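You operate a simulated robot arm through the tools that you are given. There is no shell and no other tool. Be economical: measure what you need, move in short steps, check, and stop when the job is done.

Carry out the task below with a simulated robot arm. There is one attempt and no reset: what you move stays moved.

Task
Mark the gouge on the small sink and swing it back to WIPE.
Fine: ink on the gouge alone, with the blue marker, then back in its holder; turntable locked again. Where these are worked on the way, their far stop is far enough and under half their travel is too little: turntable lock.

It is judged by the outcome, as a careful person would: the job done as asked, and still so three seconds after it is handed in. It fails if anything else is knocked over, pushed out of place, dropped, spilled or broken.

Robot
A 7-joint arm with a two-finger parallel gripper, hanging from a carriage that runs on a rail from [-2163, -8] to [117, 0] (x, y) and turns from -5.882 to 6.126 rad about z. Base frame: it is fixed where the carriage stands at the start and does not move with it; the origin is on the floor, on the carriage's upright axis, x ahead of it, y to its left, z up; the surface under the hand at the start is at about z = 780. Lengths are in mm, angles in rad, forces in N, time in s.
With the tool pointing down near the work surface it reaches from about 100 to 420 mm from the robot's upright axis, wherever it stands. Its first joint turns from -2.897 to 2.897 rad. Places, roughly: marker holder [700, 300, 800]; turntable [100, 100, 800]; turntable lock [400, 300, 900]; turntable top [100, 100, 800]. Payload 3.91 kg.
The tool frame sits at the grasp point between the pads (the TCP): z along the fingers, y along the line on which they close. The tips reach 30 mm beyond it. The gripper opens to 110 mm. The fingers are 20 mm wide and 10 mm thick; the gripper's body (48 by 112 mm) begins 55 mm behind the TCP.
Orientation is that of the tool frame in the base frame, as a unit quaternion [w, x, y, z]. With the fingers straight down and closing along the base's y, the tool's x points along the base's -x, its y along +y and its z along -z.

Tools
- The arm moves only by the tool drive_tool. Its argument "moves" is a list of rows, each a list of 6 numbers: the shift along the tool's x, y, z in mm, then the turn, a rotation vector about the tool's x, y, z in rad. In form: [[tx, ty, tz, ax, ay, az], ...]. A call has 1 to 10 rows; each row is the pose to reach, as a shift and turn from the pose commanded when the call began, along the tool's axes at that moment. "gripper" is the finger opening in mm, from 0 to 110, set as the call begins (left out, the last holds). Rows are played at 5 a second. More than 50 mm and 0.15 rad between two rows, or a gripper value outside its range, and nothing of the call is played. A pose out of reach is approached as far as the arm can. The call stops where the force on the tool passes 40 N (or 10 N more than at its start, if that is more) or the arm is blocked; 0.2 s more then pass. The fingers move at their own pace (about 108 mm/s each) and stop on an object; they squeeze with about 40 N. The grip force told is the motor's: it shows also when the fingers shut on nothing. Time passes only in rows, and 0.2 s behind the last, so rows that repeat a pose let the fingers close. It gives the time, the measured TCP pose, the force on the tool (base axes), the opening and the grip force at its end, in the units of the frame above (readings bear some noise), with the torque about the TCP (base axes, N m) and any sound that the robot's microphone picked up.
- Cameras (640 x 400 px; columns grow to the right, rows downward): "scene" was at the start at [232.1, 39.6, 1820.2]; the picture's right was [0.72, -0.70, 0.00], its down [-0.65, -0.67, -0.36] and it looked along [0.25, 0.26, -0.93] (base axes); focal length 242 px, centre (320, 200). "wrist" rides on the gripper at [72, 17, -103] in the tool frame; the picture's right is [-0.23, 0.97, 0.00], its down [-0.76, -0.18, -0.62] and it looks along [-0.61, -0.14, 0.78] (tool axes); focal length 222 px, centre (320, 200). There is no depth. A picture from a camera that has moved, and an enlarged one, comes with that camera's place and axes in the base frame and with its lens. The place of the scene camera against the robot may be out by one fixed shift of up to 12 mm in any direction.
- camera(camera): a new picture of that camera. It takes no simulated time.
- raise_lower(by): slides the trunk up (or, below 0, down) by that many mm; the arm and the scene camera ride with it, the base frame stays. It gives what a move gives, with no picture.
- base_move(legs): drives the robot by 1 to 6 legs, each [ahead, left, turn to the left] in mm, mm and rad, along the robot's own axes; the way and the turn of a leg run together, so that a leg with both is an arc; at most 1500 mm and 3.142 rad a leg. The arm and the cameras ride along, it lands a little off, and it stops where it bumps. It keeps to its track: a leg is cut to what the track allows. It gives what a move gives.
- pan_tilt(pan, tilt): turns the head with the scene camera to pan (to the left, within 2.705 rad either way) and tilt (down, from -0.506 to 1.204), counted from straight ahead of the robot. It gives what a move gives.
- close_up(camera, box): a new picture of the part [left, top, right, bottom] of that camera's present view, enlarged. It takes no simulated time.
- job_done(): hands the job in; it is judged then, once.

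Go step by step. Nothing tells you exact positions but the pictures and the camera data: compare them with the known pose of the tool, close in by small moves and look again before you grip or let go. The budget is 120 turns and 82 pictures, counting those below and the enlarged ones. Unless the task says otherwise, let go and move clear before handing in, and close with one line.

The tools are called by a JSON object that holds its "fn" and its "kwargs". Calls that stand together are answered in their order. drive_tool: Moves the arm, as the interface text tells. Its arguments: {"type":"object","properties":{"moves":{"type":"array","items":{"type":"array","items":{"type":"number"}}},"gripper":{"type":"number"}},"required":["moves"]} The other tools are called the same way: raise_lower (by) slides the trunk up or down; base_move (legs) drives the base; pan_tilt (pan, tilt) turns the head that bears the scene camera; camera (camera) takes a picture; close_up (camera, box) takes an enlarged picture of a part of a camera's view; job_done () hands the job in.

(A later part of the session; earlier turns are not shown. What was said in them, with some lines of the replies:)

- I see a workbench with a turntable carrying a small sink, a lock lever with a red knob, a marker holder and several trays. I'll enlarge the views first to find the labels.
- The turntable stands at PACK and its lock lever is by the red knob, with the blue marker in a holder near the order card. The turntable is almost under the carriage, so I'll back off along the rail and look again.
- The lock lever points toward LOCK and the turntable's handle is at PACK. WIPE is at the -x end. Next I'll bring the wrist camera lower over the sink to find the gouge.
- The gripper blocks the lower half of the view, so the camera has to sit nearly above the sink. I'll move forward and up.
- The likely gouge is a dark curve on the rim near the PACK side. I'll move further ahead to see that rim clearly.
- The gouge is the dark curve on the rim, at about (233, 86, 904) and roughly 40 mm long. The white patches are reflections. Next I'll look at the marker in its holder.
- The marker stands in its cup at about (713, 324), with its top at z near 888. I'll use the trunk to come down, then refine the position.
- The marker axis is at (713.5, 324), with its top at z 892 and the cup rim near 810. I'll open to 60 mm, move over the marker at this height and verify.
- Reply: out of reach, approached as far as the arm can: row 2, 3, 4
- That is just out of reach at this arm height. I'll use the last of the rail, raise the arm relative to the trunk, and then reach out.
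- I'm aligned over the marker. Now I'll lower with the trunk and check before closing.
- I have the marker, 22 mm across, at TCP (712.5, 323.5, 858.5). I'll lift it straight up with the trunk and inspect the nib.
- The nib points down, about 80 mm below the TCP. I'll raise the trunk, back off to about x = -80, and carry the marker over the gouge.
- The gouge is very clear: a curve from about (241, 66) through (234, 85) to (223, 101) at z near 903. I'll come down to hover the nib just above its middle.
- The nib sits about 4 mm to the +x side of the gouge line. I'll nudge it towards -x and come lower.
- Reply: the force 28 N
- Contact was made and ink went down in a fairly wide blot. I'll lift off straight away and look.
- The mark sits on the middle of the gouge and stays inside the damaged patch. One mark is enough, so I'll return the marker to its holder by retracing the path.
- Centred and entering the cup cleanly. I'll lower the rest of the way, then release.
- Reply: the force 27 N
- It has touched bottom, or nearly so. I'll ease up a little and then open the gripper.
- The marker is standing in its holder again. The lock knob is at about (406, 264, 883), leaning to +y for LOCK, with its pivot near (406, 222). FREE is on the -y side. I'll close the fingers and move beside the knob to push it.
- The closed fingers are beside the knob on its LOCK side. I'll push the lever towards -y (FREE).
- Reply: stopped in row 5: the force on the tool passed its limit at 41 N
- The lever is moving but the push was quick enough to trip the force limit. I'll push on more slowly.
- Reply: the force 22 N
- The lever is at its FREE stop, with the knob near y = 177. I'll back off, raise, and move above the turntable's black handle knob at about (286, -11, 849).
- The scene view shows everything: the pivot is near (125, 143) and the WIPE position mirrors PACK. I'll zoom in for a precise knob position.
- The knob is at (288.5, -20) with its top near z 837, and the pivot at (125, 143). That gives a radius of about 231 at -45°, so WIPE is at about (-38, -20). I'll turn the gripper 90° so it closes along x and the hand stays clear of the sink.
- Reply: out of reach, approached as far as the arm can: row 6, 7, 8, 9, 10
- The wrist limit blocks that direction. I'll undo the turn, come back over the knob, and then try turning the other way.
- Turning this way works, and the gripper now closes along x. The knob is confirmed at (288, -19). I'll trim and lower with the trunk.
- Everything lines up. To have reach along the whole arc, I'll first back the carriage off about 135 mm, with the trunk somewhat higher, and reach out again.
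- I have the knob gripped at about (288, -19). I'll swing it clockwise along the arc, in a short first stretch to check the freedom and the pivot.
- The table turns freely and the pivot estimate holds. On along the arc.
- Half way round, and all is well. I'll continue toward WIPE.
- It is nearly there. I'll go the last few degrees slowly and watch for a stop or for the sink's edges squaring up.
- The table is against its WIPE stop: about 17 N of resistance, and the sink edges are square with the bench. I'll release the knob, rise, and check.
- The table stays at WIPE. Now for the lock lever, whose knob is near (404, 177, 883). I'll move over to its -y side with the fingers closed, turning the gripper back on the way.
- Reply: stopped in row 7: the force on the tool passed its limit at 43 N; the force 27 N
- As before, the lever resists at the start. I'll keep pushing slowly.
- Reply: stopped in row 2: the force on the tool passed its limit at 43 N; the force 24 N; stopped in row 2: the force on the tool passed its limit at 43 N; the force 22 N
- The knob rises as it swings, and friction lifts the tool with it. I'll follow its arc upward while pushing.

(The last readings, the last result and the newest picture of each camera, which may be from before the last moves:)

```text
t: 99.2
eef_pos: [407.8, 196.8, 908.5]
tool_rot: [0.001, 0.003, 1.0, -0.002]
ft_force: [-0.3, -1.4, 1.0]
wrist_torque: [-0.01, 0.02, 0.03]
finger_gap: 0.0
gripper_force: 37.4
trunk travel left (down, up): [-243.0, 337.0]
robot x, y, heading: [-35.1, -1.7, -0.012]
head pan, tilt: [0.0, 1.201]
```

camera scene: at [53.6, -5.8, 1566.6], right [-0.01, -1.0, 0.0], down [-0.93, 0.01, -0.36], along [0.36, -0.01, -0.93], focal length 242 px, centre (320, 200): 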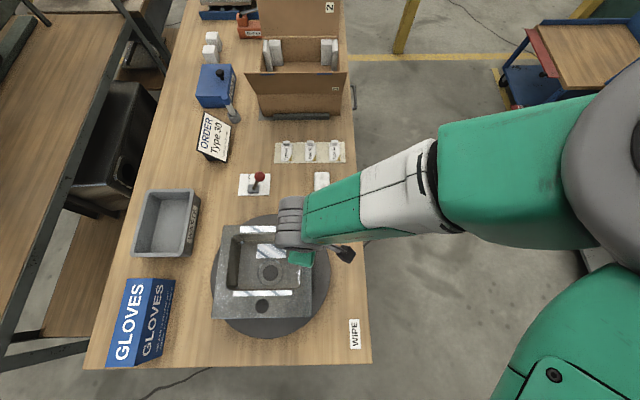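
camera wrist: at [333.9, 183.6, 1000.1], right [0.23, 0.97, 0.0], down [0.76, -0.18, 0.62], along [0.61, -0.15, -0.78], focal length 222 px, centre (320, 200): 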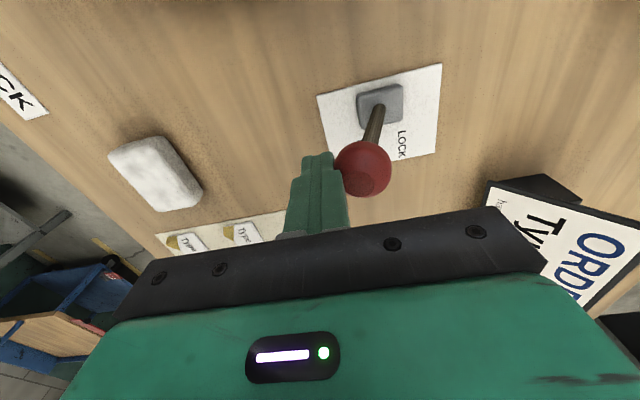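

{"fn": "drive_tool", "kwargs": {"moves": [[0, 4, 0, 0, 0, 0], [0, 8, 0, 0, 0, 0], [0, 12, 1, 0, 0, 0], [0, 16, 2, 0, 0, 0], [0, 20, 3, 0, 0, 0], [0, 24, 4, 0, 0, 0], [0, 28, 5, 0, 0, 0], [0, 32, 6.5, 0, 0, 0], [0, 36, 8, 0, 0, 0], [0, 40, 9, 0, 0, 0]]}}

{"fn": "camera", "kwargs": {"camera": "wrist"}}

```text
t: 101.4
eef_pos: [409.4, 237.3, 899.9]
tool_rot: [0.0, 0.002, 1.0, -0.002]
ft_force: [-0.3, 0.1, -0.2]
wrist_torque: [-0.02, 0.03, 0.0]
finger_gap: 0.4
gripper_force: 38.0
trunk travel left (down, up): [-243.0, 337.0]
robot x, y, heading: [-36.0, 1.5, -0.015]
head pan, tilt: [0.0, 1.201]
```

```text
18 pictures are left
camera wrist: at [334.7, 255.2, 1002.3], right [0.23, 0.97, 0.0], down [0.76, -0.18, 0.62], along [0.61, -0.15, -0.78], focal length 222 px, centre (320, 200)
```

wrist: 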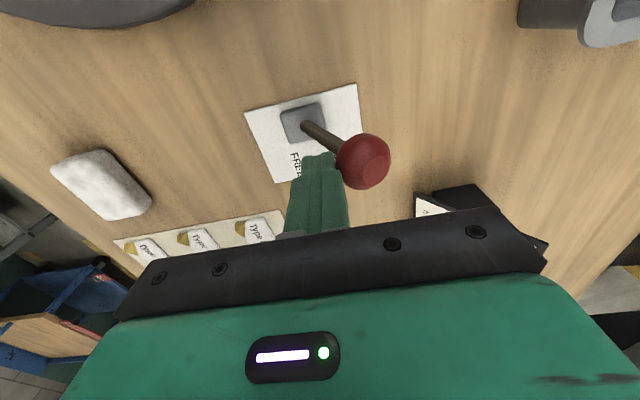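

The lever has gone over to LOCK. I'll press a little more to confirm the stop.

{"fn": "drive_tool", "kwargs": {"moves": [[0, 3, 0, 0, 0, 0], [0, 6, 0, 0, 0, 0], [0, 8, 0, 0, 0, 0]]}}

{"fn": "drive_tool", "kwargs": {"moves": [[0, -15, 0, 0, 0, 0], [0, -30, 0, 0, 0, 0], [0, -30, -40, 0, 0, 0], [0, -30, -80, 0, 0, 0], [0, -30, -120, 0, 0, 0]]}}

{"fn": "camera", "kwargs": {"camera": "wrist"}}

{"fn": "camera", "kwargs": {"camera": "scene"}}

```text
t: 102.2
eef_pos: [408.3, 239.0, 899.3]
tool_rot: [0.0, 0.004, 1.0, -0.004]
ft_force: [-2.3, -21.2, 7.4]
wrist_torque: [-0.33, 0.0, 0.06]
finger_gap: 0.0
gripper_force: 37.5
trunk travel left (down, up): [-243.0, 337.0]
robot x, y, heading: [-35.9, -0.4, -0.016]
head pan, tilt: [0.0, 1.201]
```

```text
t: 103.4
eef_pos: [407.7, 216.4, 1018.3]
tool_rot: [0.0, 0.002, 1.0, -0.002]
ft_force: [-0.7, 0.4, -0.6]
wrist_torque: [0.02, -0.04, 0.05]
finger_gap: 0.0
gripper_force: 37.5
trunk travel left (down, up): [-243.0, 337.0]
robot x, y, heading: [-29.2, 0.8, -0.016]
head pan, tilt: [0.0, 1.201]
```

```text
17 pictures are left
camera wrist: at [334.9, 233.2, 1121.5], right [0.23, 0.97, 0.0], down [0.76, -0.18, 0.62], along [0.61, -0.15, -0.78], focal length 222 px, centre (320, 200)
```

wrist: 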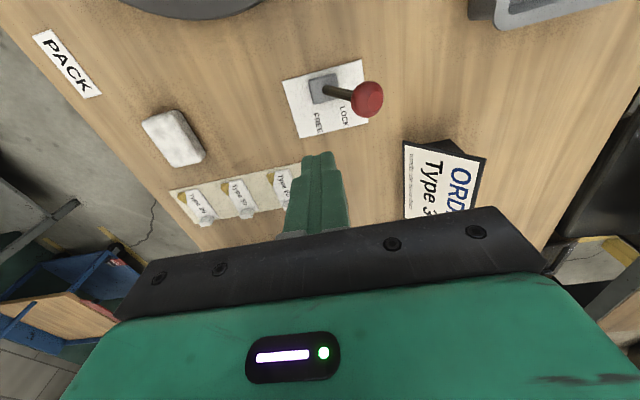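

```text
16 pictures are left
camera scene: at [213.9, -4.2, 1537.6], right [-0.01, -1.0, 0.0], down [-0.93, 0.01, -0.36], along [0.36, -0.01, -0.93], focal length 242 px, centre (320, 200)
```

scene: 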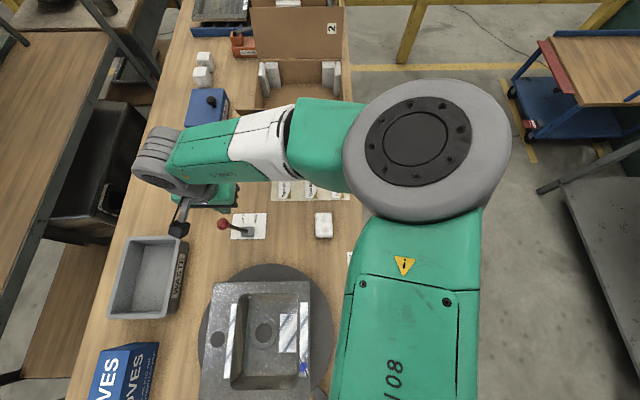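

The lever is firmly at LOCK. I'll back away for a last check of the turntable and the marker.

{"fn": "base_move", "kwargs": {"legs": [[-330, 0, 0]]}}

{"fn": "camera", "kwargs": {"camera": "scene"}}

{"fn": "camera", "kwargs": {"camera": "wrist"}}

```text
t: 105.6
eef_pos: [75.2, 216.2, 1018.3]
tool_rot: [0.0, 0.002, 1.0, -0.002]
ft_force: [-0.8, -0.5, -0.2]
wrist_torque: [0.0, 0.0, -0.01]
finger_gap: 0.1
gripper_force: 37.2
trunk travel left (down, up): [-243.0, 337.0]
robot x, y, heading: [-367.9, -1.8, -0.014]
head pan, tilt: [0.0, 1.201]
```

```text
15 pictures are left
camera scene: at [-117.8, -4.9, 1537.7], right [-0.01, -1.0, 0.0], down [-0.93, 0.01, -0.36], along [0.36, 0.0, -0.93], focal length 242 px, centre (320, 200)
```

scene: 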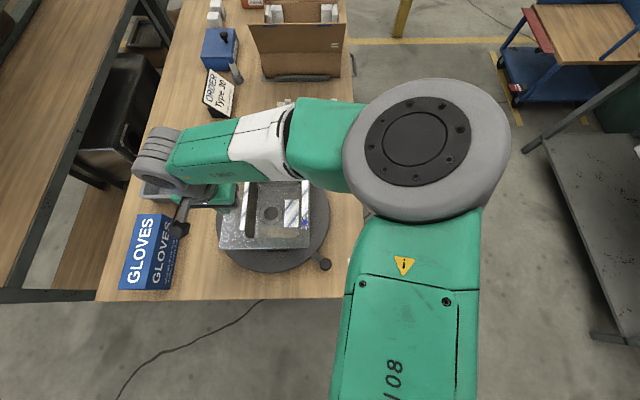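

```text
14 pictures are left
camera wrist: at [2.8, 232.9, 1121.2], right [0.23, 0.97, 0.0], down [0.76, -0.18, 0.62], along [0.61, -0.15, -0.78], focal length 222 px, centre (320, 200)
```

wrist: 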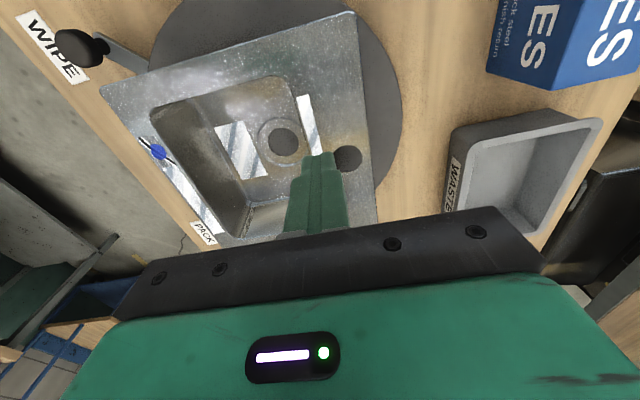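

The handle is at WIPE, the gouge carries its blue mark, the marker stands in its holder and the lever is at LOCK. Nothing else looks disturbed, so I'm handing in.

{"fn": "job_done", "kwargs": {}}

```text
The job is handed in.
```

The gouge has one blue spot on its middle, though the ink does not run its full length. The sink is at WIPE, the turntable is locked again and the marker is back in its holder.
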